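You operate a simulated robot arm through the tools that you are given. There is no shell and no other tool. Be economical: measure what you need, move in short steps, check, and stop when the job is done.

You run a simulated two-armed robot. Do the job below in one go: nothing can be reset, and whatever is moved stays where it is left.

Task
Sand the lime board smooth, vacuum up its dust and free it.
Fine: it lies in the wooden tray; use the block marked 240 and put it back; vacuum off, nozzle in its holder; slide the blue bar back after sanding. The suction knob, the other boards and blocks stay as they are. Set down upright: vacuum nozzle.
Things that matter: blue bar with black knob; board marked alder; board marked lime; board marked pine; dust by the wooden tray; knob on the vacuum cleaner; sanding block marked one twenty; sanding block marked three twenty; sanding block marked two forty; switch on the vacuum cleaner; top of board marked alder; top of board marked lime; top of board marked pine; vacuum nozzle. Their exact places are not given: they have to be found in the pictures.

It is judged by the outcome, as a careful person would: the job done as asked, and still so three seconds after it is handed in. It fails if anything else is knocked over, pushed out of place, dropped, spilled or broken.

Robot
Two 7-joint arms with two-finger parallel grippers on one trunk, on a base that drives. Base frame: it is fixed to the floor where the robot stands at the start and does not move with it; the origin is under the middle of the robot, x ahead of it, y to its left, z up. Units: m, degrees, N and s.
The left shoulder is at the start at [0.05, 0.165, 1.205], the right one opposite. With the tool pointing down near the work surface each hand reaches from about 0.1 to 0.68 m from the robot's upright axis, wherever it stands, measured 20 degrees to its own side. Places, roughly: blue bar with black knob [0.5, 0.1, 0.9]; dust by the wooden tray [0.5, -0.1, 0.8]; knob on the vacuum cleaner [0.7, 0.5, 1.1]; switch on the vacuum cleaner [0.7, 0.6, 1.1]; top of board marked alder [0.6, -0.5, 0.9]; top of board marked lime [0.5, 0, 0.9]; top of board marked pine [0.4, -0.3, 0.9]. Payload 3.91 kg a hand.
Tool frame (each hand has its own): the origin (TCP) lies between the finger pads and is the grasp point; the fingertips stand 0.03 m ahead of it; z points along the fingers, y is the line along which they close. The gripper opens to 0.11 m. The fingers are 0.02 m wide and 0.01 m thick; the gripper's body (0.048 by 0.112 m) begins 0.055 m behind the TCP.
Orientation is that of the tool frame in the base frame, as [roll, pitch, yaw] about the fixed x, y, z axes, in that order (R = Rz(yaw) Ry(pitch) Rx(roll)). With the fingers straight down and closing along the base's y, the tool's x points along the base's -x, its y along +y and its z along -z.

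Tools
- The arms move only by the tool nudge_tool. It takes "left_increments", "right_increments" or both (then of equal length, played together; a hand with none holds still); each is one flat list of numbers, 6 for each row, row after row: the shift along the tool's x, y, z in m, then the turn, a rotation vector about the tool's x, y, z in degrees. In form: [dx, dy, dz, wx, wy, wz, dx, dy, dz, wx, wy, wz, ...]. A call has 1 to 10 rows; each row is the pose to reach, as a shift and turn from the pose commanded when the call began, along the tool's axes at that moment. "left_fingers" and "right_fingers" are, for a hand that has rows, the opening, from 0 (shut) to 1 (fully open), set as the call begins (left out, the last holds). Each row takes 0.2 s and may step no farther than 0.05 m and 8.6 degrees from the row before; otherwise, or with a gripper value out of range, the whole call is refused. Where a pose cannot be reached the arm comes as near as it can. A force on the tool above 40 N (or 10 N above the force at the start of the call, whichever is more), or a blocked arm, ends the call early, and 0.2 s more pass. Each finger travels about 0.045 m/s and halts on what it meets, pressing with about 28 N; the grip force reading is that of the motor and also rises with nothing between the fingers. The clock runs only during rows and for 0.2 s after the last one: add rows that repeat a pose to give the fingers time. The reply holds the time, the measured pose of the TCP, the force on the tool along the base axes, the opening and the grip force, in the units named above and with some noise, with the torque about the TCP (base axes, N m) and any sound that the robot's microphone picked up.
- Cameras (640 x 400 px; columns grow to the right, rows downward): "scene" is now at [0.1181, 0.0206, 1.4055]; the picture's right is [0.22, -0.97, 0.00], its down [-0.26, -0.06, -0.96] and it looks along [0.94, 0.22, -0.27] (base axes); focal length 214 px, centre (320, 200). "left" rides on the left gripper at [0.072, -0.017, -0.103] in its tool frame; the picture's right is [0.23, 0.97, 0.00], its down [-0.76, 0.18, -0.62] and it looks along [-0.61, 0.14, 0.78] (tool axes); focal length 222 px, centre (320, 200). "right" rides on the right gripper at [0.072, 0.017, -0.103] in its tool frame; the picture's right is [-0.23, 0.97, 0.00], its down [-0.76, -0.18, -0.62] and it looks along [-0.61, -0.14, 0.78] (tool axes); focal length 222 px, centre (320, 200).
- camera(camera): a new picture of that camera. No time passes.
- slide_trunk(by): slides the trunk up (or, below 0, down) by that many m; the arms and the scene camera ride with it, the base frame stays. It gives what a move gives, with no picture.
- roll_base(legs): drives the robot by 1 to 6 legs, each [ahead, left, turn to the left] in m, m and degrees, along the robot's own axes; the way and the turn of a leg run together, so that a leg with both is an arc; at most 1.5 m and 180 degrees a leg. The arms and the cameras ride along, it lands a little off, and it stops where it bumps. It gives what a move gives.
- head_to(pan, tilt): turns the head with the scene camera to pan (to the left, within 80 degrees either way) and tilt (down, from -29 to 69), counted from straight ahead of the robot. It gives what a move gives.
- probe_pixels(camera, pixels): for up to 12 pixels [column, row] of the newest picture of that camera ("zoom" is the newest enlarged one), the place [x, y, z] in the base frame of the surface seen there, good to about 0.002 m. No time passes.
- close_up(camera, box): a new picture of the part [left, top, right, bottom] of that camera's present view, enlarged. No time passes.
- hand_in(): hands the job in; it is judged then, once.

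Work in short steps. Measure before you move; look again where a grasp or a placing could have gone wrong, and mend it. You have 80 turns and 58 pictures in all, those below and enlarged ones among them. Open the grippers and draw the arms clear of the work before you hand the job in, unless the task says otherwise; then end with one line.

The tools are called after "Call:" as a command line: name --argument value ..., lists and objects as JSON in quotes. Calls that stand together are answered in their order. nudge_tool: Moves the arms, as the interface text tells. Its arguments: {"type":"object","properties":{"left_increments":{"type":"array","items":{"type":"number"}},"left_fingers":{"type":"number"},"right_increments":{"type":"array","items":{"type":"number"}},"right_fingers":{"type":"number"}},"required":[]} The other tools are called the same way: slide_trunk (by) slides the trunk up or down; roll_base (legs) drives the base; head_to (pan, tilt) turns the head that bears the scene camera; camera (camera) takes a picture; probe_pixels (camera, pixels) gives the place of the surface under pixels of a picture; close_up (camera, box) takes an enlarged picture of a part of a camera's view; hand_in () hands the job in.

At the start:

```text
t: 0.0
left_tcp_pos: [0.2655, 0.113, 1.3752]
left_tool_rot: [-179.8, -0.1, -179.8]
left_force: [-0.1, 0.4, 0.8]
left_ft_torque: [0.0, 0.0, -0.03]
left_grip_width: 0.11
left_grasp_force: 0.1
right_tcp_pos: [0.3133, -0.1618, 1.2853]
right_tool_rot: [180.0, 0.0, 180.0]
right_force: [-0.2, 0.2, -0.4]
right_ft_torque: [0.01, -0.02, 0.02]
right_grip_width: 0.1098
right_grasp_force: 0.0
trunk travel left (down, up): [-0.425, 0.078]
robot x, y, heading: [0.0002, -0.0021, -0.2]
head pan, tilt: [13.0, 15.5]
```

scene: 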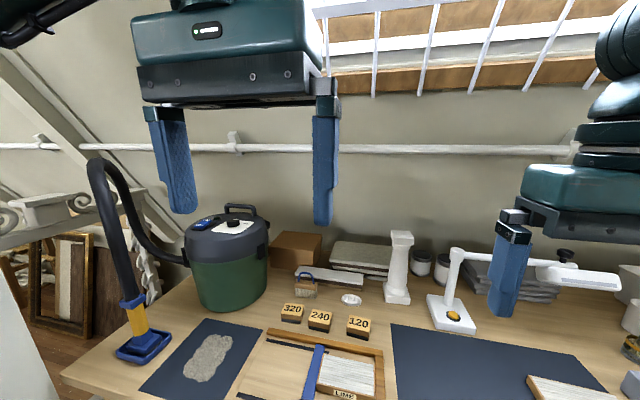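
right: 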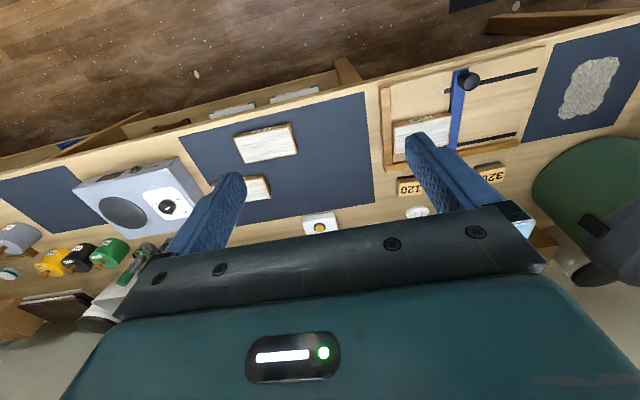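
left: 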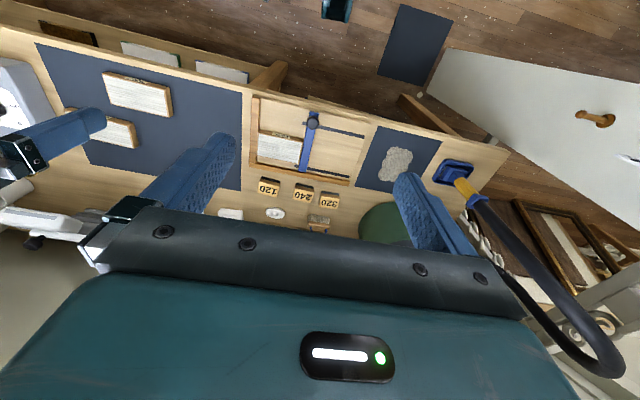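

The pictures show the tray with the lime board around (345,375) in the scene picture. I tilt the head down to see the bench better.

Call:
head_to --pan 5 --tilt 50

Call:
camera --camera "scene"

```text
t: 1.0
left_tcp_pos: [0.266, 0.1129, 1.376]
left_tool_rot: [-179.8, 0.0, 180.0]
left_force: [0.1, -0.6, 0.4]
left_ft_torque: [0.01, 0.01, 0.02]
left_grip_width: 0.1096
left_grasp_force: 0.1
right_tcp_pos: [0.3139, -0.1613, 1.2847]
right_tool_rot: [-180.0, 0.0, 180.0]
right_force: [0.2, -0.1, -0.6]
right_ft_torque: [0.0, 0.02, -0.01]
right_grip_width: 0.1099
right_grasp_force: 0.0
trunk travel left (down, up): [-0.425, 0.078]
robot x, y, heading: [-0.0011, 0.0043, -0.1]
head pan, tilt: [5.0, 50.0]
```

```text
54 pictures are left
```

scene: 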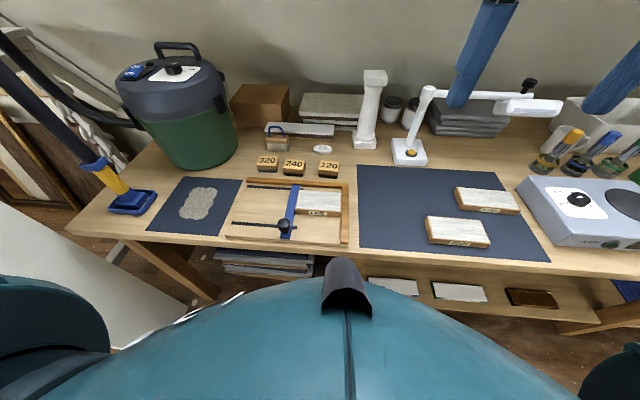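

Tray is at (290,212), blocks at (268,163), (294,167), (328,168). Zoom in on the tray and blocks, and on the vacuum.

Call:
close_up --camera "scene" --box '[220, 140, 370, 250]'

Call:
probe_pixels --camera "zoom" --pixels '[[315, 115], [315, 125], [320, 145], [420, 260], [340, 255], [520, 260], [420, 225], [425, 305], [315, 270], [278, 365], [330, 200], [275, 345]]'

Call:
close_up --camera "scene" --box '[70, 30, 250, 240]'

```text
3.64 times, centred on (295, 195) of scene
```

zoom: 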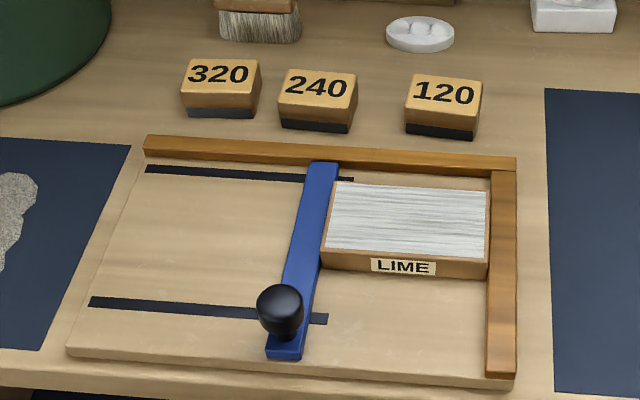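

```text
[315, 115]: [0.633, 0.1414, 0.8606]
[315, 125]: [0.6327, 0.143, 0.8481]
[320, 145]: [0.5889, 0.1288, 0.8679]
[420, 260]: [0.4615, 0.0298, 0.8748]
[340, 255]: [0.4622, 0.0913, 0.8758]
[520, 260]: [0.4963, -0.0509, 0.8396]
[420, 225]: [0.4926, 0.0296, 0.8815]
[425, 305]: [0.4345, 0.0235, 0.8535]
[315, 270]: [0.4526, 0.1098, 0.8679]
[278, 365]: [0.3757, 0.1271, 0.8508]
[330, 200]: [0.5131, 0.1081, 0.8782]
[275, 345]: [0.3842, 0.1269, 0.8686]
```

```text
1.90 times, centred on (160, 135) of scene
```

zoom: 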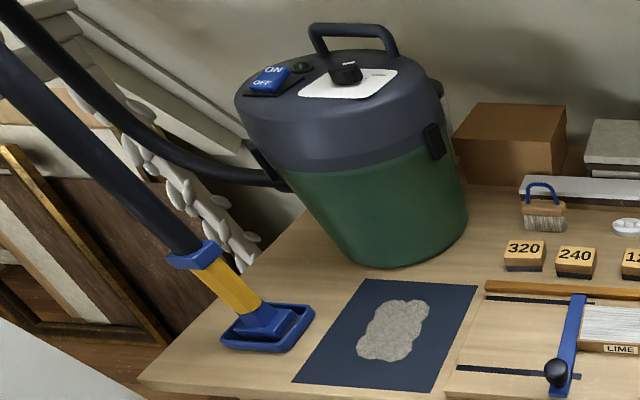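

Vacuum: switch at about (270,78) of the zoom (ON/OFF rocker), knob (345,70), nozzle handle (235,285) in a blue holder. I measure those places.

Call:
probe_pixels --camera "zoom" --pixels '[[273, 71], [261, 84], [345, 68], [195, 256], [218, 270], [248, 298], [262, 318], [228, 335], [250, 348], [303, 315], [390, 330], [310, 350]]'

Call:
close_up --camera "scene" --box '[90, 140, 180, 230]'

Call:
probe_pixels --camera "zoom" --pixels '[[250, 200], [300, 330], [320, 200]]'

Call:
close_up --camera "scene" --box '[100, 40, 220, 115]'

```text
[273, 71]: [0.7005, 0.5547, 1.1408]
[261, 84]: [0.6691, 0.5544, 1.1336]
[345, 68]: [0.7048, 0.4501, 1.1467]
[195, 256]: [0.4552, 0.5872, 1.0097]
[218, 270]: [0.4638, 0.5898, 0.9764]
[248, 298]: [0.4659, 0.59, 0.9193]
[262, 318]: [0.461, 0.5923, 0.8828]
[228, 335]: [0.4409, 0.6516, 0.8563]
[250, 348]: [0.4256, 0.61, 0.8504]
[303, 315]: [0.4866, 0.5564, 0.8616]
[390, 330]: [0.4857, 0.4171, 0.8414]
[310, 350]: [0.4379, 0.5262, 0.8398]
```

```text
4.44 times, centred on (135, 185) of scene
```

zoom: 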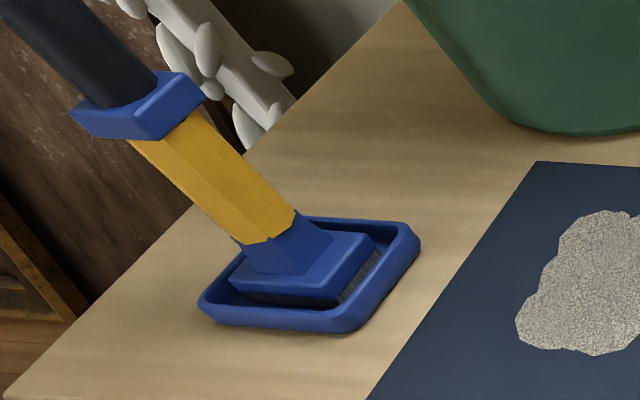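

```text
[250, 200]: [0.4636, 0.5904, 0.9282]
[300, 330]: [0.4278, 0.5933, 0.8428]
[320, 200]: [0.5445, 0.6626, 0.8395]
```

```text
5.33 times, centred on (160, 78) of scene
```

zoom: 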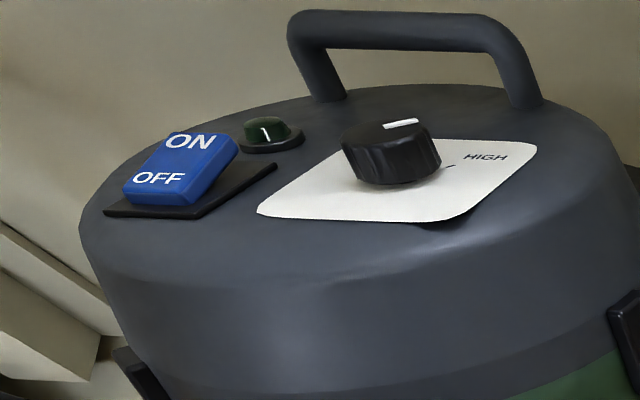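

Everything left is beyond reach from here, so I drive ahead 0.1 m and look again at the tray and blocks closely.

Call:
roll_base --legs '[[0.1, 0.1, 0]]'

Call:
close_up --camera "scene" --box '[240, 160, 410, 270]'

```text
t: 2.5
left_tcp_pos: [0.368, 0.2126, 1.3769]
left_tool_rot: [-179.8, 0.1, 179.9]
left_force: [0.5, -0.6, -1.6]
left_ft_torque: [0.01, -0.02, 0.01]
left_grip_width: 0.1097
left_grasp_force: 0.0
right_tcp_pos: [0.4143, -0.0609, 1.2865]
right_tool_rot: [180.0, -0.1, 179.9]
right_force: [-0.1, 1.1, 0.1]
right_ft_torque: [0.0, 0.0, -0.01]
right_grip_width: 0.1103
right_grasp_force: 0.0
trunk travel left (down, up): [-0.425, 0.078]
robot x, y, heading: [0.1008, 0.097, -0.1]
head pan, tilt: [5.0, 50.0]
```

```text
3.64 times, centred on (325, 215) of scene
```

zoom: 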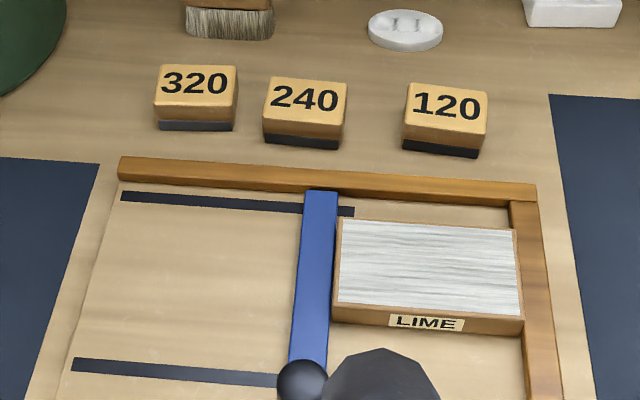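

I measure the block, board, bar and fences here.

Call:
probe_pixels --camera "zoom" --pixels '[[272, 82], [344, 86], [266, 108], [340, 115], [236, 68], [304, 142], [234, 122], [408, 90], [303, 97], [264, 118]]'

Call:
probe_pixels --camera "zoom" --pixels '[[346, 223], [513, 231], [341, 299], [520, 314], [525, 192], [537, 300], [320, 200], [312, 340], [333, 340], [300, 178], [430, 265], [520, 350]]'

```text
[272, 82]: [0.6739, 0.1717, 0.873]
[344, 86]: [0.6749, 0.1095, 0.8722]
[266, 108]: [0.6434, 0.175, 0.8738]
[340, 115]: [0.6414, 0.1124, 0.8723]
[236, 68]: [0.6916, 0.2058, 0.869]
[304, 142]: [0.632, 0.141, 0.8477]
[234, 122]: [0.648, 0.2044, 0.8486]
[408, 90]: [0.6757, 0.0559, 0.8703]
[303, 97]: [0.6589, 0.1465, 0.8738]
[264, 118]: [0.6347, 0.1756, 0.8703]
```

```text
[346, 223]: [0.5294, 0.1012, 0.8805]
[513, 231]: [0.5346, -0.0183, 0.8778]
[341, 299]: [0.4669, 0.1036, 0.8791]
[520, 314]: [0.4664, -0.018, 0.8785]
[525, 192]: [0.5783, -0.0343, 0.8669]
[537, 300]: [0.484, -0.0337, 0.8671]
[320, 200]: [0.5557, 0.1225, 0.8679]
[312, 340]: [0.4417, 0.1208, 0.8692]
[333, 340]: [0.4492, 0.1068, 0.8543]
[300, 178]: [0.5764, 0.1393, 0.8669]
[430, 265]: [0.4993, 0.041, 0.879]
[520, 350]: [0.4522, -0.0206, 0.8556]
```

Block 240 centre is about (0.655, 0.143), top 0.873; the lime top is at 0.879, x 0.463–0.535, y -0.02–0.104. I move the left hand above the block while turning it to close along x, and move the right hand aside.

Call:
nudge_tool --left_increments '[-0.0287, -0.007, 0.0377, 0, 0, 8.5, -0.0574, -0.014, 0.0754, 0, 0, 17, -0.0861, -0.021, 0.1131, 0, 0, 25.5, -0.1148, -0.028, 0.1508, 0, 0, 34, -0.1435, -0.035, 0.1885, 0, 0, 42.5, -0.1722, -0.042, 0.2262, 0, 0, 51, -0.2009, -0.049, 0.2639, 0, 0, 59.5, -0.2296, -0.056, 0.3016, 0, 0, 68, -0.2583, -0.063, 0.3393, 0, 0, 76.5, -0.287, -0.07, 0.377, 0, 0, 85]' --left_fingers 0.7 --right_increments '[0.01, -0.03, 0, 0, 0, 0, 0.02, -0.06, 0, 0, 0, 0, 0.03, -0.09, 0, 0, 0, 0, 0.04, -0.12, 0, 0, 0, 0, 0.05, -0.15, 0, 0, 0, 0, 0.06, -0.18, 0, 0, 0, 0, 0.07, -0.21, 0, 0, 0, 0, 0.08, -0.24, 0, 0, 0, 0, 0.08, -0.24, 0, 0, 0, 0, 0.08, -0.24, 0, 0, 0, 0]'

Call:
camera --camera "left"

```text
t: 4.8
left_tcp_pos: [0.56, 0.1745, 1.0924]
left_tool_rot: [179.9, -0.1, 117.5]
left_force: [0.0, -0.2, -0.2]
left_ft_torque: [0.0, 0.03, -0.02]
left_grip_width: 0.077
left_grasp_force: 0.0
left hand out of reach, approached as far as the arm can: row 8, 9, 10
right_tcp_pos: [0.3907, -0.2504, 1.2615]
right_tool_rot: [180.0, 0.0, 179.9]
right_force: [-0.3, 0.4, -0.3]
right_ft_torque: [-0.01, 0.0, 0.01]
right_grip_width: 0.1101
right_grasp_force: 0.0
right hand out of reach, approached as far as the arm can: row 6, 7, 8, 9, 10
trunk travel left (down, up): [-0.425, 0.078]
robot x, y, heading: [0.1003, 0.0995, -0.0]
head pan, tilt: [5.0, 50.0]
```

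```text
48 pictures are left
```

left: 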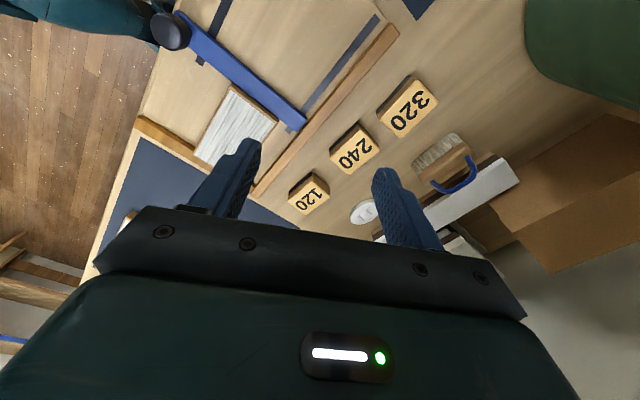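

The left hand stopped at yaw 117, likely a wrist limit. I turn it the other way in place, toward yaw -90.

Call:
nudge_tool --left_increments '[0, 0, 0, 0, 0, -8.5, 0, 0, 0, 0, 0, -17, 0, 0, 0, 0, 0, -25.5, 0, 0, 0, 0, 0, -34, 0, 0, 0, 0, 0, -42.5, 0, 0, 0, 0, 0, -51, 0, 0, 0, 0, 0, -59.5, 0, 0, 0, 0, 0, -68, 0, 0, 0, 0, 0, -76.5, 0, 0, 0, 0, 0, -85]'

```text
t: 7.0
left_tcp_pos: [0.5603, 0.1732, 1.0916]
left_tool_rot: [180.0, 0.1, -157.3]
left_force: [0.2, 0.7, -0.3]
left_ft_torque: [-0.02, 0.01, 0.0]
left_grip_width: 0.0771
left_grasp_force: 0.1
right_tcp_pos: [0.3917, -0.2512, 1.2615]
right_tool_rot: [-180.0, 0.0, 180.0]
right_force: [1.8, 0.0, -0.2]
right_ft_torque: [-0.01, -0.04, 0.0]
right_grip_width: 0.1101
right_grasp_force: 0.0
trunk travel left (down, up): [-0.425, 0.078]
robot x, y, heading: [0.1019, 0.099, -0.1]
head pan, tilt: [5.0, 50.0]
```

Turned fine, now yaw -157. I continue 67° more, and see whether -90 is reachable.

Call:
nudge_tool --left_increments '[0, 0, 0, 0, 0, -8.4, 0, 0, 0, 0, 0, -16.8, 0, 0, 0, 0, 0, -25.2, 0, 0, 0, 0, 0, -33.6, 0, 0, 0, 0, 0, -42, 0, 0, 0, 0, 0, -50.4, 0, 0, 0, 0, 0, -58.8, 0, 0, 0, 0, 0, -67.3]'

```text
t: 8.8
left_tcp_pos: [0.5608, 0.1739, 1.0933]
left_tool_rot: [-179.9, 0.2, -90.0]
left_force: [-0.2, -0.4, 0.1]
left_ft_torque: [0.01, -0.01, 0.02]
left_grip_width: 0.077
left_grasp_force: 0.1
right_tcp_pos: [0.3911, -0.2505, 1.2625]
right_tool_rot: [-180.0, 0.0, 180.0]
right_force: [0.2, -0.2, 1.4]
right_ft_torque: [-0.03, 0.0, -0.04]
right_grip_width: 0.1101
right_grasp_force: 0.2
trunk travel left (down, up): [-0.425, 0.078]
robot x, y, heading: [0.1033, 0.1022, 0.1]
head pan, tilt: [5.0, 50.0]
```

Yaw -90 works (tool x = -y base, tool y = -x base). Now I move over the block at z≈0.96.

Call:
nudge_tool --left_increments '[0.01, -0.03, 0.03, 0, 0, 0, 0.02, -0.06, 0.06, 0, 0, 0, 0.031, -0.095, 0.1, 0, 0, 0, 0.031, -0.095, 0.133, 0, 0, 0]'

Call:
camera --camera "left"

Call:
close_up --camera "scene" --box '[240, 120, 410, 230]'

```text
refused: row 3 steps farther than a row can; nothing moved
```

```text
47 pictures are left
```

left: 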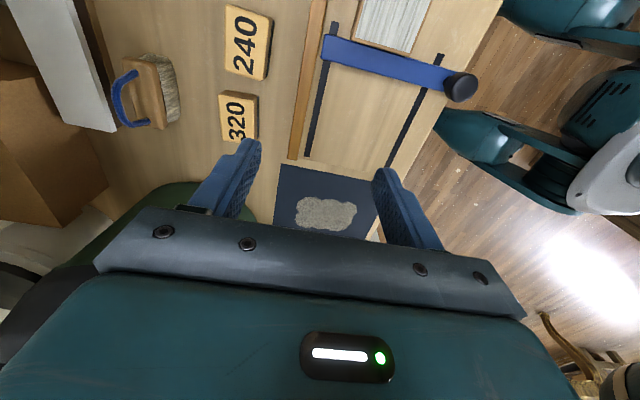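

```text
3.64 times, centred on (325, 175) of scene
```

zoom: 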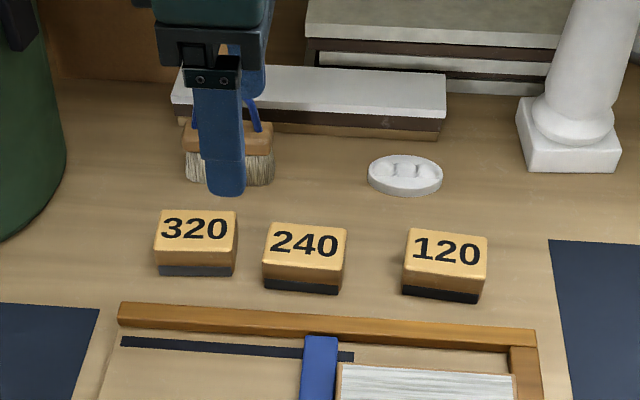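

I redo it with smaller rows.

Call:
nudge_tool --left_increments '[0.01, -0.03, 0.03, 0, 0, 0, 0.02, -0.06, 0.06, 0, 0, 0, 0.031, -0.095, 0.09, 0, 0, 0, 0.031, -0.095, 0.133, 0, 0, 0, 0.031, -0.095, 0.133, 0, 0, 0]'

Call:
camera --camera "left"

Call:
close_up --camera "scene" --box '[240, 120, 410, 230]'

Call:
probe_pixels --camera "zoom" --pixels '[[274, 229], [343, 232], [266, 255], [340, 262], [304, 289]]'

```text
t: 9.9
left_tcp_pos: [0.6558, 0.1424, 0.9595]
left_tool_rot: [-179.9, 0.2, -90.1]
left_force: [-0.2, -0.3, -0.5]
left_ft_torque: [-0.05, -0.02, 0.0]
left_grip_width: 0.077
left_grasp_force: 0.0
right_tcp_pos: [0.3899, -0.2509, 1.2622]
right_tool_rot: [-180.0, 0.0, -179.9]
right_force: [0.1, -0.2, -0.1]
right_ft_torque: [0.0, 0.04, -0.02]
right_grip_width: 0.1099
right_grasp_force: 0.0
trunk travel left (down, up): [-0.425, 0.078]
robot x, y, heading: [0.0979, 0.1012, 0.2]
head pan, tilt: [5.0, 50.0]
```

```text
45 pictures are left
```

left: 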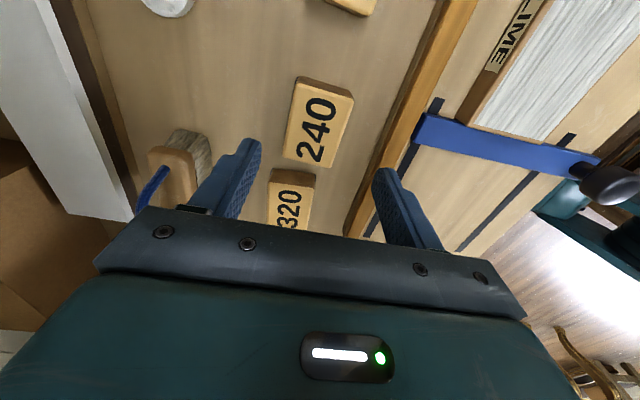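

```text
3.64 times, centred on (325, 175) of scene
```

zoom: 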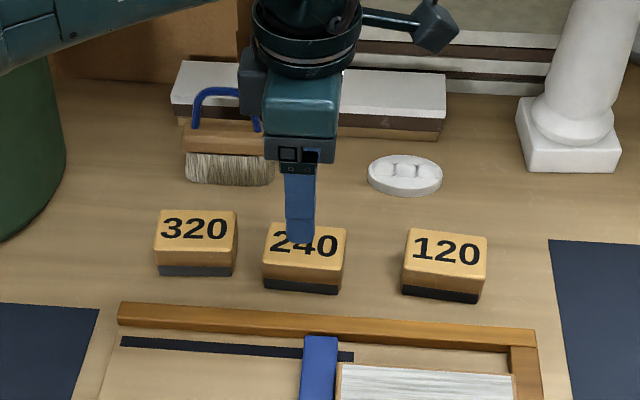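

```text
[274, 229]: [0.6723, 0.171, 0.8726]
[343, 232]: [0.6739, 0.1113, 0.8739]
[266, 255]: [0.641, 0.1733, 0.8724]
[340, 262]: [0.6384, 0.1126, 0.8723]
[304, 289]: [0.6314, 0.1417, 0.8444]
```

The hand is centred on the 240 block. I lower to z≈0.879 and then close.

Call:
nudge_tool --left_increments '[0, 0.001, 0.03, 0, 0, 0, 0, 0.001, 0.06, 0, 0, 0, 0, 0.001, 0.08, 0, 0, 0]'

Call:
nudge_tool --left_increments '[0, 0, 0, 0, 0, 0, 0, 0, 0, 0, 0, 0, 0, 0, 0, 0, 0, 0, 0, 0, 0, 0, 0, 0, 0, 0, 0, 0, 0, 0]' --left_fingers 0.2

```text
t: 10.8
left_tcp_pos: [0.6553, 0.1434, 0.8779]
left_tool_rot: [180.0, 0.1, -90.3]
left_force: [-0.6, 0.4, 0.3]
left_ft_torque: [0.02, -0.03, -0.02]
left_grip_width: 0.0771
left_grasp_force: 0.0
right_tcp_pos: [0.3907, -0.2499, 1.2606]
right_tool_rot: [180.0, 0.1, -180.0]
right_force: [1.1, 0.5, -0.2]
right_ft_torque: [-0.02, 0.0, -0.05]
right_grip_width: 0.1103
right_grasp_force: 0.1
trunk travel left (down, up): [-0.425, 0.078]
robot x, y, heading: [0.1012, 0.0991, 0.3]
head pan, tilt: [5.0, 50.0]
```

```text
t: 11.9
left_tcp_pos: [0.656, 0.1431, 0.8793]
left_tool_rot: [-179.9, 0.2, -90.1]
left_force: [-0.1, 0.3, 0.2]
left_ft_torque: [0.03, 0.01, 0.0]
left_grip_width: 0.049
left_grasp_force: 28.3
right_tcp_pos: [0.3921, -0.2506, 1.2618]
right_tool_rot: [-180.0, 0.0, -180.0]
right_force: [-0.1, 0.1, -0.3]
right_ft_torque: [-0.01, 0.0, 0.01]
right_grip_width: 0.1099
right_grasp_force: 0.0
trunk travel left (down, up): [-0.425, 0.078]
robot x, y, heading: [0.1005, 0.1022, -0.1]
head pan, tilt: [5.0, 50.0]
```

Gripped (0.049 wide). I lift and carry it above the lime board at (0.485, 0.042).

Call:
nudge_tool --left_increments '[0, 0, -0.04, 0, 0, 0, 0, 0, -0.08, 0, 0, 0, 0.03, 0.034, -0.08, 0, 0, 0, 0.055, 0.076, -0.08, 0, 0, 0, 0.08, 0.118, -0.08, 0, 0, 0, 0.101, 0.15, -0.08, 0, 0, 0, 0.101, 0.17, -0.075, 0, 0, 0, 0.101, 0.17, -0.06, 0, 0, 0]'

Call:
camera --camera "left"

Call:
close_up --camera "scene" --box '[240, 160, 410, 270]'

```text
t: 13.8
left_tcp_pos: [0.4853, 0.0424, 0.9403]
left_tool_rot: [-179.9, 0.1, -90.1]
left_force: [0.7, 0.2, -0.5]
left_ft_torque: [-0.02, -0.02, -0.03]
left_grip_width: 0.022
left_grasp_force: 0.0
right_tcp_pos: [0.3911, -0.2497, 1.2618]
right_tool_rot: [-180.0, 0.0, -180.0]
right_force: [-0.6, 0.1, 0.8]
right_ft_torque: [0.02, 0.01, 0.01]
right_grip_width: 0.1099
right_grasp_force: 0.0
trunk travel left (down, up): [-0.425, 0.078]
robot x, y, heading: [0.1036, 0.0996, 0.0]
head pan, tilt: [5.0, 50.0]
```

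```text
43 pictures are left
```

left: 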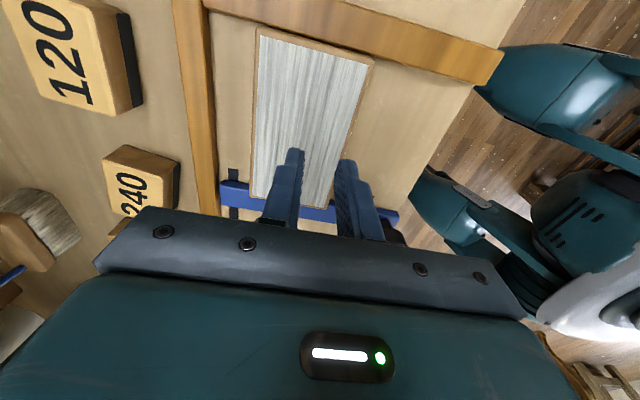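

```text
3.64 times, centred on (325, 215) of scene
```

zoom: 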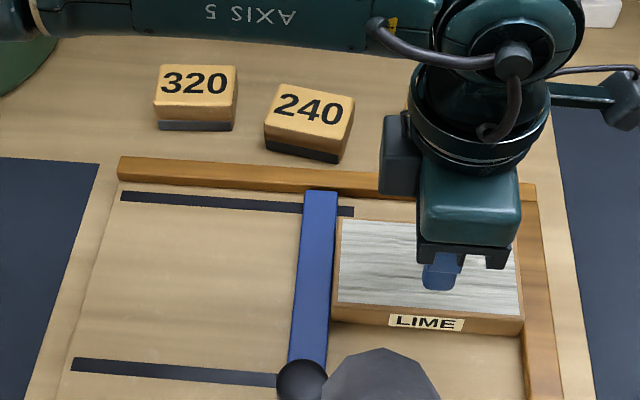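

The block slipped out: it is still at its place, slightly turned. I look closely at its shape.

Call:
close_up --camera "scene" --box '[302, 176, 342, 206]'

Call:
close_up --camera "left" --box '[20, 120, 220, 245]'

```text
13.33 times, centred on (322, 191) of scene
```

zoom: 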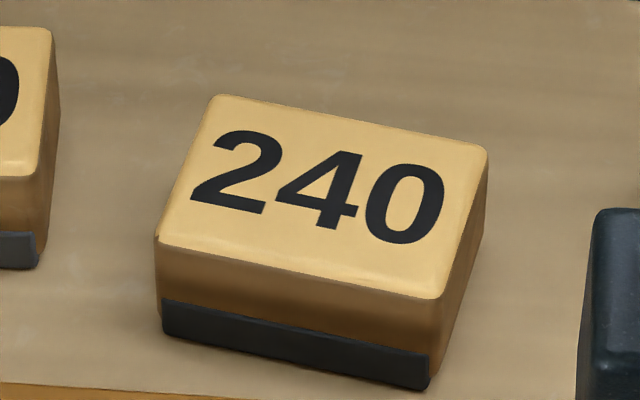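

```text
3.20 times, centred on (120, 182) of left
```

zoom: 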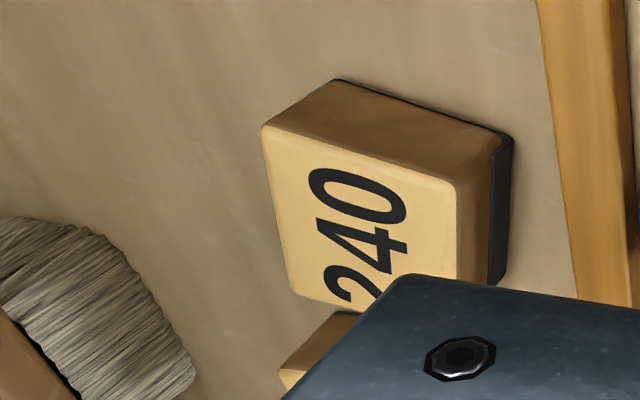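

I retake the block zoom to probe its new pose.

Call:
close_up --camera "scene" --box '[296, 170, 348, 210]'

Call:
probe_pixels --camera "zoom" --pixels '[[235, 115], [455, 155], [185, 230], [410, 275], [320, 195], [250, 290], [440, 250]]'

```text
10.00 times, centred on (322, 190) of scene
```

zoom: 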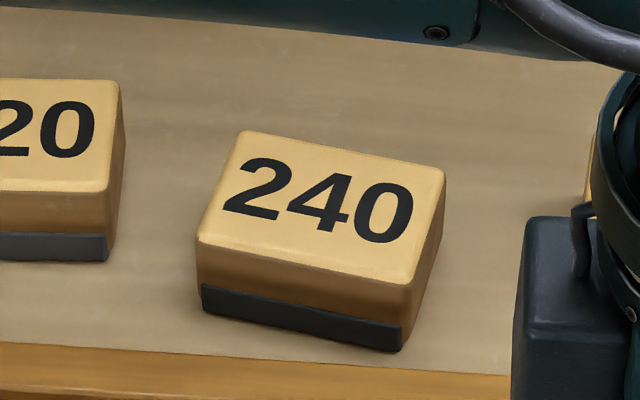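

```text
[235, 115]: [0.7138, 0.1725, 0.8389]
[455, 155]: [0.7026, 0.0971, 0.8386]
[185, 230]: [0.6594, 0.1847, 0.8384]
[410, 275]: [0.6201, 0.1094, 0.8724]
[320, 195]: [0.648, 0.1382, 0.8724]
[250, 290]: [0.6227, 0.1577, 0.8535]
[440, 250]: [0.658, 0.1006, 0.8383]
```

I probe the visible top corners just inside the edges.

Call:
probe_pixels --camera "zoom" --pixels '[[247, 139], [437, 176], [204, 238], [408, 277], [200, 262], [402, 335]]'

```text
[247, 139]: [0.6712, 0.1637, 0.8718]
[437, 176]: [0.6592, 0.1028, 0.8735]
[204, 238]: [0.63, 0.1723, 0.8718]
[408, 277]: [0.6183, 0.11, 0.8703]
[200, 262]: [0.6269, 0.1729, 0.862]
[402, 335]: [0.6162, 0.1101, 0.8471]
```

The block centre is now (0.645, 0.137), turned about -11°. I go above it with matching yaw and open fingers.

Call:
nudge_tool --left_increments '[-0.019, -0.032, -0.01, 0, 0, 3, -0.038, -0.064, -0.02, 0, 0, 6, -0.057, -0.096, -0.02, 0, 0, 9, -0.076, -0.128, -0.02, 0, 0, 10.8, -0.0948, -0.1594, -0.02, 0, 0, 10.8, -0.0948, -0.1594, -0.02, 0, 0, 10.8, -0.0948, -0.1594, -0.02, 0, 0, 10.8]' --left_fingers 0.75

Call:
camera --camera "left"

```text
t: 15.3
left_tcp_pos: [0.6444, 0.1377, 0.958]
left_tool_rot: [-179.8, 0.1, -100.9]
left_force: [-0.4, -0.2, -0.5]
left_ft_torque: [-0.05, -0.01, 0.02]
left_grip_width: 0.0824
left_grasp_force: 0.1
right_tcp_pos: [0.3918, -0.2504, 1.2621]
right_tool_rot: [-180.0, -0.1, -180.0]
right_force: [-0.4, 0.2, 0.3]
right_ft_torque: [0.0, -0.01, 0.02]
right_grip_width: 0.1101
right_grasp_force: 0.1
trunk travel left (down, up): [-0.425, 0.078]
robot x, y, heading: [0.1018, 0.0995, -0.2]
head pan, tilt: [5.0, 50.0]
```

```text
38 pictures are left
```

left: 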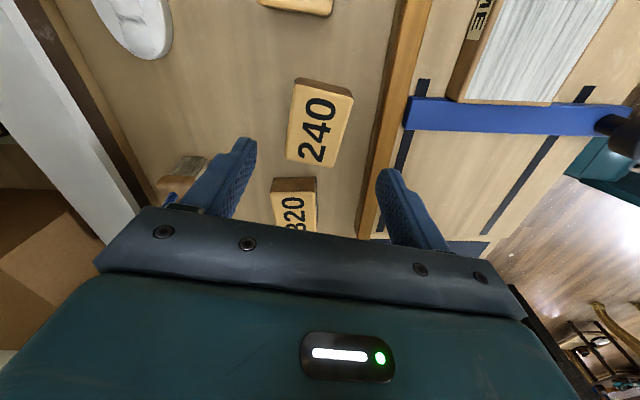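

Aligned. I narrow the opening to 0.62 for fence clearance and lower to 0.8745, deeper than before.

Call:
nudge_tool --left_increments '[0, 0, 0.0, 0, 0, 0, 0, 0, 0.02, 0, 0, 0, 0, 0, 0.04, 0, 0, 0, 0, 0, 0.06, 0, 0, 0, 0, 0, 0.075, 0, 0, 0, 0, 0, 0.0835, 0, 0, 0]' --left_fingers 0.62

Call:
nudge_tool --left_increments '[0, 0, 0, 0, 0, 0, 0, 0, 0, 0, 0, 0, 0, 0, 0, 0, 0, 0, 0, 0, 0, 0, 0, 0, 0, 0, 0, 0, 0, 0]' --left_fingers 0

Call:
nudge_tool --left_increments '[0, 0, -0.005, 0, 0, 0, 0, 0, -0.01, 0, 0, 0, 0, 0, -0.015, 0, 0, 0, 0, 0, -0.02, 0, 0, 0, 0, 0, -0.025, 0, 0, 0, 0, 0, -0.03, 0, 0, 0]'

Call:
close_up --camera "scene" --box '[296, 160, 348, 210]'

```text
t: 16.8
left_tcp_pos: [0.6428, 0.1378, 0.8768]
left_tool_rot: [-179.9, 0.1, -100.9]
left_force: [0.6, 0.2, 0.0]
left_ft_torque: [0.02, -0.02, -0.01]
left_grip_width: 0.0683
left_grasp_force: 0.0
right_tcp_pos: [0.3923, -0.2496, 1.2613]
right_tool_rot: [-180.0, 0.0, 179.9]
right_force: [0.7, -0.1, 0.4]
right_ft_torque: [-0.03, -0.04, -0.01]
right_grip_width: 0.1103
right_grasp_force: 0.0
trunk travel left (down, up): [-0.425, 0.078]
robot x, y, heading: [0.0998, 0.1027, -0.3]
head pan, tilt: [5.0, 50.0]
```

```text
t: 17.9
left_tcp_pos: [0.643, 0.1375, 0.8765]
left_tool_rot: [-180.0, 0.2, -100.9]
left_force: [0.5, -0.3, -0.1]
left_ft_torque: [-0.01, 0.01, -0.02]
left_grip_width: 0.0494
left_grasp_force: 27.4
right_tcp_pos: [0.3914, -0.2506, 1.2614]
right_tool_rot: [-179.9, -0.1, -180.0]
right_force: [0.3, 1.0, 0.1]
right_ft_torque: [0.03, 0.0, -0.01]
right_grip_width: 0.1099
right_grasp_force: 0.0
trunk travel left (down, up): [-0.425, 0.078]
robot x, y, heading: [0.1052, 0.1011, -0.1]
head pan, tilt: [5.0, 50.0]
```

```text
t: 19.4
left_tcp_pos: [0.6438, 0.138, 0.9063]
left_tool_rot: [-179.9, 0.1, -100.9]
left_force: [0.3, 0.3, -0.3]
left_ft_torque: [0.0, 0.02, 0.0]
left_grip_width: 0.0497
left_grasp_force: 27.6
right_tcp_pos: [0.391, -0.25, 1.2618]
right_tool_rot: [180.0, 0.0, -180.0]
right_force: [-0.4, 0.2, 0.2]
right_ft_torque: [0.02, 0.02, 0.03]
right_grip_width: 0.1098
right_grasp_force: 0.0
trunk travel left (down, up): [-0.425, 0.078]
robot x, y, heading: [0.1022, 0.1013, -0.0]
head pan, tilt: [5.0, 50.0]
```

```text
8.00 times, centred on (322, 185) of scene
```

zoom: 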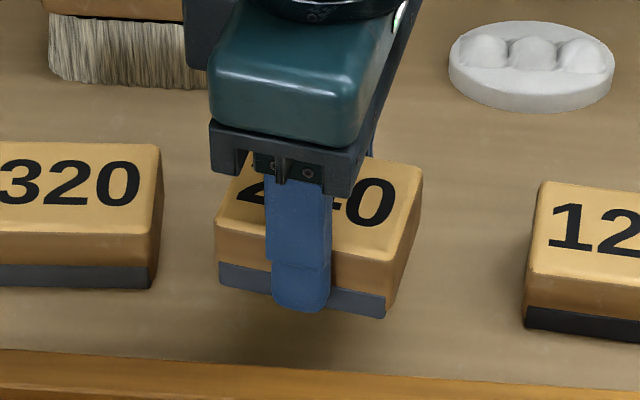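

The block is held and lifted (width 0.0497). I lift slowly and carry it above the board, straightening the yaw.

Call:
nudge_tool --left_increments '[0, 0, -0.015, 0, 0, 0, 0, 0, -0.03, 0, 0, 0, 0, 0, -0.04, 0, 0, 0, 0.02, 0.022, -0.04, 0, 0, -2, 0.04, 0.044, -0.04, 0, 0, -4, 0.06, 0.066, -0.04, 0, 0, -6, 0.08, 0.088, -0.04, 0, 0, -8, 0.1, 0.11, -0.04, 0, 0, -10.8, 0.113, 0.125, -0.04, 0, 0, -10.8, 0.1243, 0.138, -0.04, 0, 0, -10.8]'

Call:
close_up --camera "scene" --box '[240, 160, 410, 270]'

```text
t: 21.6
left_tcp_pos: [0.4843, 0.0416, 0.9454]
left_tool_rot: [-179.9, 0.2, -90.1]
left_force: [-0.4, 0.6, -1.0]
left_ft_torque: [0.02, -0.05, 0.03]
left_grip_width: 0.0497
left_grasp_force: 28.1
right_tcp_pos: [0.3914, -0.2503, 1.2632]
right_tool_rot: [-180.0, 0.0, -179.9]
right_force: [0.6, -1.0, 0.2]
right_ft_torque: [0.01, 0.01, -0.02]
right_grip_width: 0.1102
right_grasp_force: 0.1
trunk travel left (down, up): [-0.425, 0.078]
robot x, y, heading: [0.1005, 0.1023, 0.0]
head pan, tilt: [5.0, 50.0]
```

```text
3.64 times, centred on (325, 215) of scene
```

zoom: 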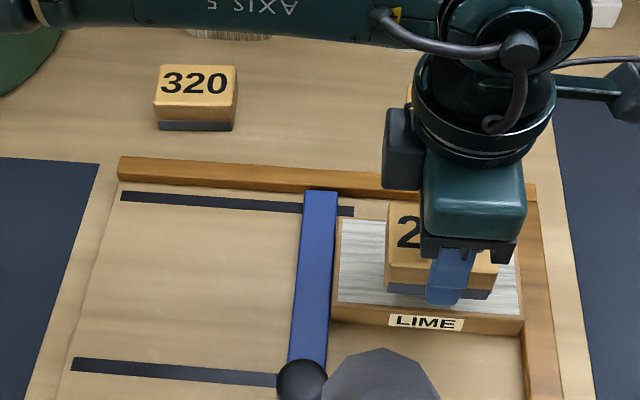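

Block is held over the board. I lower gently until there is contact force.

Call:
nudge_tool --left_increments '[0, 0, 0.015, 0, 0, 0, 0, 0, 0.024, 0, 0, 0, 0, 0, 0.028, 0, 0, 0, 0, 0, 0.03, 0, 0, 0, 0, 0, 0.03, 0, 0, 0]'

```text
t: 22.8
left_tcp_pos: [0.4855, 0.0414, 0.9173]
left_tool_rot: [-179.8, 0.1, -90.0]
left_force: [0.5, -0.7, -1.3]
left_ft_torque: [0.0, -0.01, 0.0]
left_grip_width: 0.0495
left_grasp_force: 27.3
right_tcp_pos: [0.3904, -0.2501, 1.2616]
right_tool_rot: [180.0, 0.1, 180.0]
right_force: [0.6, 0.6, 0.0]
right_ft_torque: [-0.03, 0.0, 0.02]
right_grip_width: 0.1098
right_grasp_force: 0.0
trunk travel left (down, up): [-0.425, 0.078]
robot x, y, heading: [0.1008, 0.1021, 0.3]
head pan, tilt: [5.0, 50.0]
```

Call:
nudge_tool --left_increments '[0, 0, 0.001, 0, 0, 0, 0, 0, 0.002, 0, 0, 0, 0, 0, 0.003, 0, 0, 0, 0, 0, 0.003, 0, 0, 0]'

```text
t: 23.8
left_tcp_pos: [0.4854, 0.04, 0.9163]
left_tool_rot: [-179.6, -0.2, -90.1]
left_force: [2.9, 1.6, 24.0]
left_ft_torque: [0.23, 0.01, 0.0]
left_grip_width: 0.0497
left_grasp_force: 28.3
right_tcp_pos: [0.3898, -0.2505, 1.2624]
right_tool_rot: [180.0, 0.1, -179.9]
right_force: [0.7, -0.3, -0.7]
right_ft_torque: [-0.03, 0.0, -0.01]
right_grip_width: 0.1097
right_grasp_force: 0.0
trunk travel left (down, up): [-0.425, 0.078]
robot x, y, heading: [0.1009, 0.0993, 0.0]
head pan, tilt: [5.0, 50.0]
```

Contact at 24 N; I ease 1 mm and stroke along the grain (y), in the near lane first.

Call:
nudge_tool --left_increments '[0.012, 0, -0.001, 0, 0, 0, 0.024, 0, -0.001, 0, 0, 0, 0.036, 0, -0.001, 0, 0, 0, 0.02, 0, -0.001, 0, 0, 0, 0.004, 0, -0.001, 0, 0, 0, -0.012, 0, -0.001, 0, 0, 0, -0.028, 0, -0.001, 0, 0, 0, -0.038, 0, -0.001, 0, 0, 0, -0.02, 0, -0.001, 0, 0, 0, 0, 0, -0.001, 0, 0, 0]'

Call:
close_up --camera "scene" --box '[240, 160, 410, 270]'

```text
t: 25.9
left_tcp_pos: [0.4832, 0.0422, 0.9149]
left_tool_rot: [-179.9, 0.2, -90.1]
left_force: [-0.5, 4.6, 15.6]
left_ft_torque: [0.08, 0.03, 0.02]
left_grip_width: 0.0493
left_grasp_force: 27.7
right_tcp_pos: [0.3892, -0.2495, 1.2628]
right_tool_rot: [179.9, 0.1, -180.0]
right_force: [0.1, 0.2, 0.1]
right_ft_torque: [-0.02, 0.02, -0.03]
right_grip_width: 0.1101
right_grasp_force: 0.1
trunk travel left (down, up): [-0.425, 0.078]
robot x, y, heading: [0.104, 0.1002, 0.2]
head pan, tilt: [5.0, 50.0]
```

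```text
3.64 times, centred on (325, 215) of scene
```

zoom: 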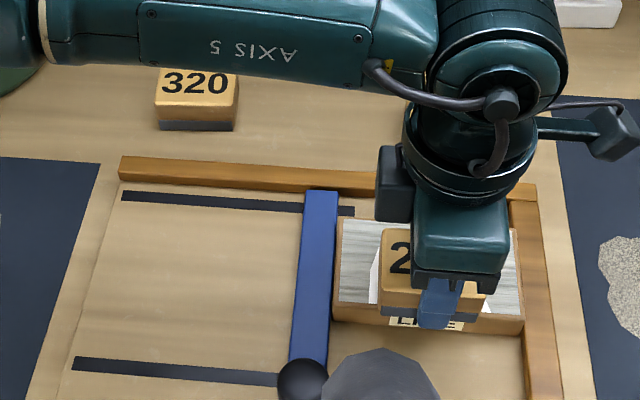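

Dust has appeared right of the tray and the board whitens where sanded. I do another wider pass in this lane, then shift to the far lane.

Call:
nudge_tool --left_increments '[0.02, 0, 0, 0, 0, 0, 0.04, 0, 0, 0, 0, 0, 0.044, 0, 0, 0, 0, 0, 0.022, 0, 0, 0, 0, 0, 0, 0, 0, 0, 0, 0, -0.022, 0, 0, 0, 0, 0, -0.044, 0, 0, 0, 0, 0, -0.044, -0.014, 0, 0, 0, 0, -0.044, -0.03, 0, 0, 0, 0, -0.022, -0.03, 0, 0, 0, 0]'

Call:
nudge_tool --left_increments '[0.022, 0, 0, 0, 0, 0, 0.044, 0, 0, 0, 0, 0, 0.066, 0, 0, 0, 0, 0, 0.044, 0, 0, 0, 0, 0, 0.022, 0, 0, 0, 0, 0, 0, 0, 0, 0, 0, 0, -0.022, 0, 0, 0, 0, 0, 0, 0, 0, 0, 0, 0, 0.022, 0, 0, 0, 0, 0, 0.022, 0, 0, 0, 0, 0]'

Call:
nudge_tool --left_increments '[0, 0, -0.015, 0, 0, 0, 0, 0, -0.03, 0, 0, 0, 0, -0.03, -0.05, 0, 0, 0, 0, -0.07, -0.05, 0, 0, 0, 0, -0.1, -0.05, 0, 0, 0]'

Call:
close_up --camera "scene" --box '[240, 160, 440, 290]'

```text
t: 28.1
left_tcp_pos: [0.5158, 0.0646, 0.9147]
left_tool_rot: [-179.9, 0.4, -90.1]
left_force: [2.7, 3.8, 8.7]
left_ft_torque: [-0.19, 0.01, 0.03]
left_grip_width: 0.0497
left_grasp_force: 28.6
right_tcp_pos: [0.3916, -0.2492, 1.2607]
right_tool_rot: [-179.9, 0.1, 180.0]
right_force: [0.4, 0.2, -0.2]
right_ft_torque: [-0.01, 0.01, 0.02]
right_grip_width: 0.1098
right_grasp_force: 0.0
trunk travel left (down, up): [-0.425, 0.078]
robot x, y, heading: [0.0996, 0.1015, -0.1]
head pan, tilt: [5.0, 50.0]
```

```text
t: 30.4
left_tcp_pos: [0.5132, 0.0417, 0.9152]
left_tool_rot: [-179.9, 0.1, -90.1]
left_force: [-0.1, 4.2, 11.0]
left_ft_torque: [0.12, 0.06, -0.02]
left_grip_width: 0.0492
left_grasp_force: 27.8
right_tcp_pos: [0.3908, -0.2494, 1.2611]
right_tool_rot: [-180.0, 0.1, -180.0]
right_force: [0.1, 0.6, 0.0]
right_ft_torque: [0.05, 0.0, 0.02]
right_grip_width: 0.1103
right_grasp_force: 0.0
trunk travel left (down, up): [-0.425, 0.078]
robot x, y, heading: [0.102, 0.1007, -0.2]
head pan, tilt: [5.0, 50.0]
```

```text
t: 31.6
left_tcp_pos: [0.6161, 0.0389, 0.9639]
left_tool_rot: [-179.9, 0.1, -90.3]
left_force: [0.0, 0.6, -0.7]
left_ft_torque: [-0.03, 0.0, -0.01]
left_grip_width: 0.0496
left_grasp_force: 28.1
right_tcp_pos: [0.3916, -0.2509, 1.2612]
right_tool_rot: [180.0, 0.1, -180.0]
right_force: [-1.1, 0.1, 0.5]
right_ft_torque: [0.01, -0.01, -0.04]
right_grip_width: 0.1103
right_grasp_force: 0.1
trunk travel left (down, up): [-0.425, 0.078]
robot x, y, heading: [0.1021, 0.0979, 0.0]
head pan, tilt: [5.0, 50.0]
```

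```text
3.08 times, centred on (340, 225) of scene
```

zoom: 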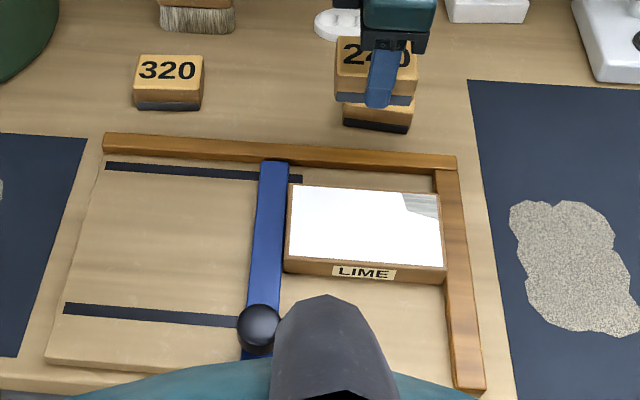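

Only the far-right corner (420,200) is still rough. I go back and stroke that corner.

Call:
nudge_tool --left_increments '[0.01, 0.04, 0, 0, 0, 0, 0.02, 0.08, 0, 0, 0, 0, 0.025, 0.098, 0.02, 0, 0, 0, 0.025, 0.098, 0.038, 0, 0, 0, 0.025, 0.098, 0.048, 0, 0, 0, 0.025, 0.098, 0.0505, 0, 0, 0]'

Call:
nudge_tool --left_increments '[0.01, 0, 0, 0, 0, 0, 0.022, 0, 0, 0, 0, 0, 0.005, 0, 0, 0, 0, 0, -0.012, 0, 0, 0, 0, 0, 0.005, 0, 0, 0, 0, 0, 0.022, 0, 0, 0, 0, 0, 0.022, -0.006, 0, 0, 0, 0, 0.005, -0.006, 0, 0, 0, 0, -0.012, -0.006, 0, 0, 0, 0, 0, -0.006, -0.015, 0, 0, 0]'

Call:
nudge_tool --left_increments '[0, 0, -0.03, 0, 0, 0, -0.03, -0.03, -0.04, 0, 0, 0, -0.06, -0.06, -0.04, 0, 0, 0, -0.09, -0.09, -0.04, 0, 0, 0, -0.1, -0.1, -0.04, 0, 0, 0]'

Call:
close_up --camera "scene" --box '[240, 160, 440, 290]'

```text
t: 33.0
left_tcp_pos: [0.5162, 0.0159, 0.9132]
left_tool_rot: [-179.8, 0.0, -90.2]
left_force: [-1.7, 1.6, 12.4]
left_ft_torque: [0.23, 0.25, 0.0]
left_grip_width: 0.0492
left_grasp_force: 28.3
right_tcp_pos: [0.3903, -0.2496, 1.2632]
right_tool_rot: [179.9, 0.1, -179.9]
right_force: [-0.6, 0.1, -0.1]
right_ft_torque: [0.01, -0.02, -0.01]
right_grip_width: 0.1099
right_grasp_force: 0.1
trunk travel left (down, up): [-0.425, 0.078]
robot x, y, heading: [0.1007, 0.0998, 0.0]
head pan, tilt: [5.0, 50.0]
```

```text
t: 35.1
left_tcp_pos: [0.5207, 0.017, 0.9278]
left_tool_rot: [180.0, 0.3, -90.1]
left_force: [0.5, -0.5, -0.2]
left_ft_torque: [0.0, 0.02, 0.01]
left_grip_width: 0.0494
left_grasp_force: 28.4
right_tcp_pos: [0.3904, -0.2497, 1.261]
right_tool_rot: [179.9, 0.0, 180.0]
right_force: [-0.2, -0.4, -0.4]
right_ft_torque: [0.02, -0.02, 0.02]
right_grip_width: 0.11
right_grasp_force: 0.0
trunk travel left (down, up): [-0.425, 0.078]
robot x, y, heading: [0.0998, 0.0988, 0.2]
head pan, tilt: [5.0, 50.0]
```

```text
t: 36.4
left_tcp_pos: [0.624, 0.1166, 0.9704]
left_tool_rot: [-179.9, 0.2, -90.2]
left_force: [-0.2, -0.2, 0.0]
left_ft_torque: [-0.02, 0.0, -0.03]
left_grip_width: 0.0494
left_grasp_force: 28.4
right_tcp_pos: [0.391, -0.2499, 1.2618]
right_tool_rot: [-179.9, 0.0, -180.0]
right_force: [0.2, -0.2, 0.1]
right_ft_torque: [-0.04, -0.03, 0.03]
right_grip_width: 0.1102
right_grasp_force: 0.1
trunk travel left (down, up): [-0.425, 0.078]
robot x, y, heading: [0.1012, 0.1004, -0.1]
head pan, tilt: [5.0, 50.0]
```

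```text
3.08 times, centred on (340, 225) of scene
```

zoom: 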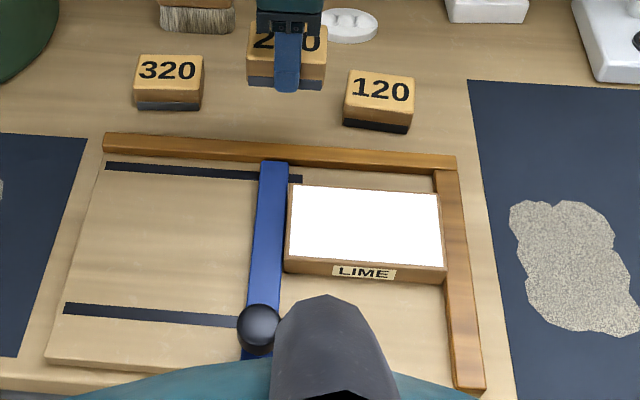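

The board is fully white now. I put the block back at (0.655, 0.143): first above, then down.

Call:
probe_pixels --camera "zoom" --pixels '[[520, 210], [600, 210], [575, 265], [535, 305], [630, 325], [630, 290], [545, 260], [550, 204], [575, 325]]'

Call:
nudge_tool --left_increments '[-0.013, -0.015, 0, 0, 0, 0, -0.0264, -0.031, 0, 0, 0, 0, -0.0264, -0.031, 0.03, 0, 0, 0, -0.0264, -0.031, 0.06, 0, 0, 0, -0.0264, -0.031, 0.08, 0, 0, 0, -0.0264, -0.031, 0.089, 0, 0, 0, -0.0264, -0.031, 0.093, 0, 0, 0, -0.0264, -0.031, 0.093, 0, 0, 0]'

```text
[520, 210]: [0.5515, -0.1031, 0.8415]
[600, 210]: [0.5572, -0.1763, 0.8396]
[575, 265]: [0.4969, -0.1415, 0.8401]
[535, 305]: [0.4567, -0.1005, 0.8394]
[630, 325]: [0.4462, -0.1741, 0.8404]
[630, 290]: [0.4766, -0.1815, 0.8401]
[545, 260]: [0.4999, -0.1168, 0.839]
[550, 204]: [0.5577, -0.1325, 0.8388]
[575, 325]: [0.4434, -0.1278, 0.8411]
```

```text
t: 38.1
left_tcp_pos: [0.653, 0.143, 0.877]
left_tool_rot: [-179.9, 0.2, -90.1]
left_force: [0.4, 0.7, -0.3]
left_ft_torque: [-0.03, -0.01, 0.01]
left_grip_width: 0.0496
left_grasp_force: 28.2
right_tcp_pos: [0.392, -0.2508, 1.2618]
right_tool_rot: [180.0, 0.1, -180.0]
right_force: [0.3, 0.5, -1.5]
right_ft_torque: [0.0, 0.02, 0.0]
right_grip_width: 0.11
right_grasp_force: 0.1
trunk travel left (down, up): [-0.425, 0.078]
robot x, y, heading: [0.1, 0.0998, -0.1]
head pan, tilt: [5.0, 50.0]
```

No contact yet; I lower in 1 mm steps until force shows.

Call:
nudge_tool --left_increments '[0, -0.001, 0.001, 0, 0, 0, 0, -0.001, 0.002, 0, 0, 0, 0, -0.001, 0.003, 0, 0, 0, 0, -0.001, 0.003, 0, 0, 0]'

```text
t: 39.1
left_tcp_pos: [0.6553, 0.1408, 0.8755]
left_tool_rot: [-179.8, 0.1, -90.1]
left_force: [-0.5, -0.1, 9.3]
left_ft_torque: [-0.06, 0.21, -0.02]
left_grip_width: 0.0493
left_grasp_force: 27.9
right_tcp_pos: [0.39, -0.2502, 1.2615]
right_tool_rot: [-180.0, 0.1, 180.0]
right_force: [0.3, -0.7, 0.7]
right_ft_torque: [0.0, -0.02, -0.01]
right_grip_width: 0.1102
right_grasp_force: 0.0
trunk travel left (down, up): [-0.425, 0.078]
robot x, y, heading: [0.1012, 0.0995, 0.1]
head pan, tilt: [5.0, 50.0]
```

Contact at 9 N. I release and rise.

Call:
nudge_tool --left_increments '[0, 0, 0, 0, 0, 0, 0, 0, 0, 0, 0, 0, 0, 0, 0, 0, 0, 0, 0, 0, -0.02, 0, 0, 0, 0, 0, -0.05, 0, 0, 0, 0, 0, -0.09, 0, 0, 0, 0, 0.04, -0.12, 0, 0, 0, 0, 0.08, -0.12, 0, 0, 0, 0, 0.12, -0.12, 0, 0, 0]' --left_fingers 0.62

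Call:
camera --camera "scene"

Call:
camera --camera "left"

```text
t: 41.1
left_tcp_pos: [0.5344, 0.1423, 0.9939]
left_tool_rot: [-179.9, 0.1, -90.1]
left_force: [-0.8, 1.1, 0.2]
left_ft_torque: [0.03, 0.0, 0.01]
left_grip_width: 0.0684
left_grasp_force: 0.0
right_tcp_pos: [0.39, -0.2513, 1.2615]
right_tool_rot: [-180.0, 0.2, 179.9]
right_force: [0.2, 0.1, -0.5]
right_ft_torque: [0.0, 0.01, -0.02]
right_grip_width: 0.11
right_grasp_force: 0.0
trunk travel left (down, up): [-0.425, 0.078]
robot x, y, heading: [0.0996, 0.0998, -0.2]
head pan, tilt: [5.0, 50.0]
```

```text
32 pictures are left
```

scene: 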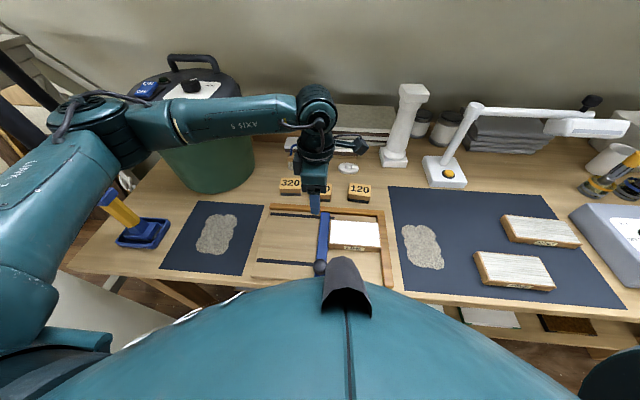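

```text
31 pictures are left
```

left: 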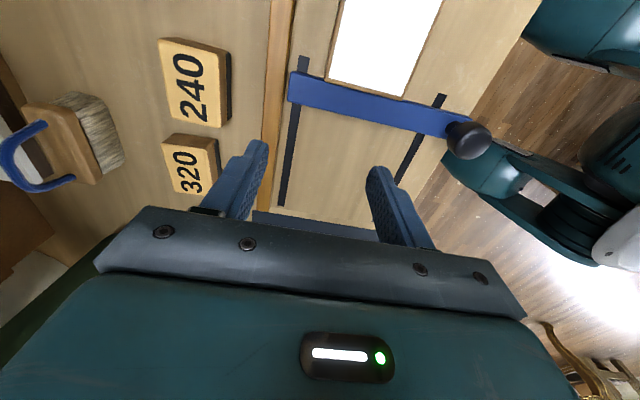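

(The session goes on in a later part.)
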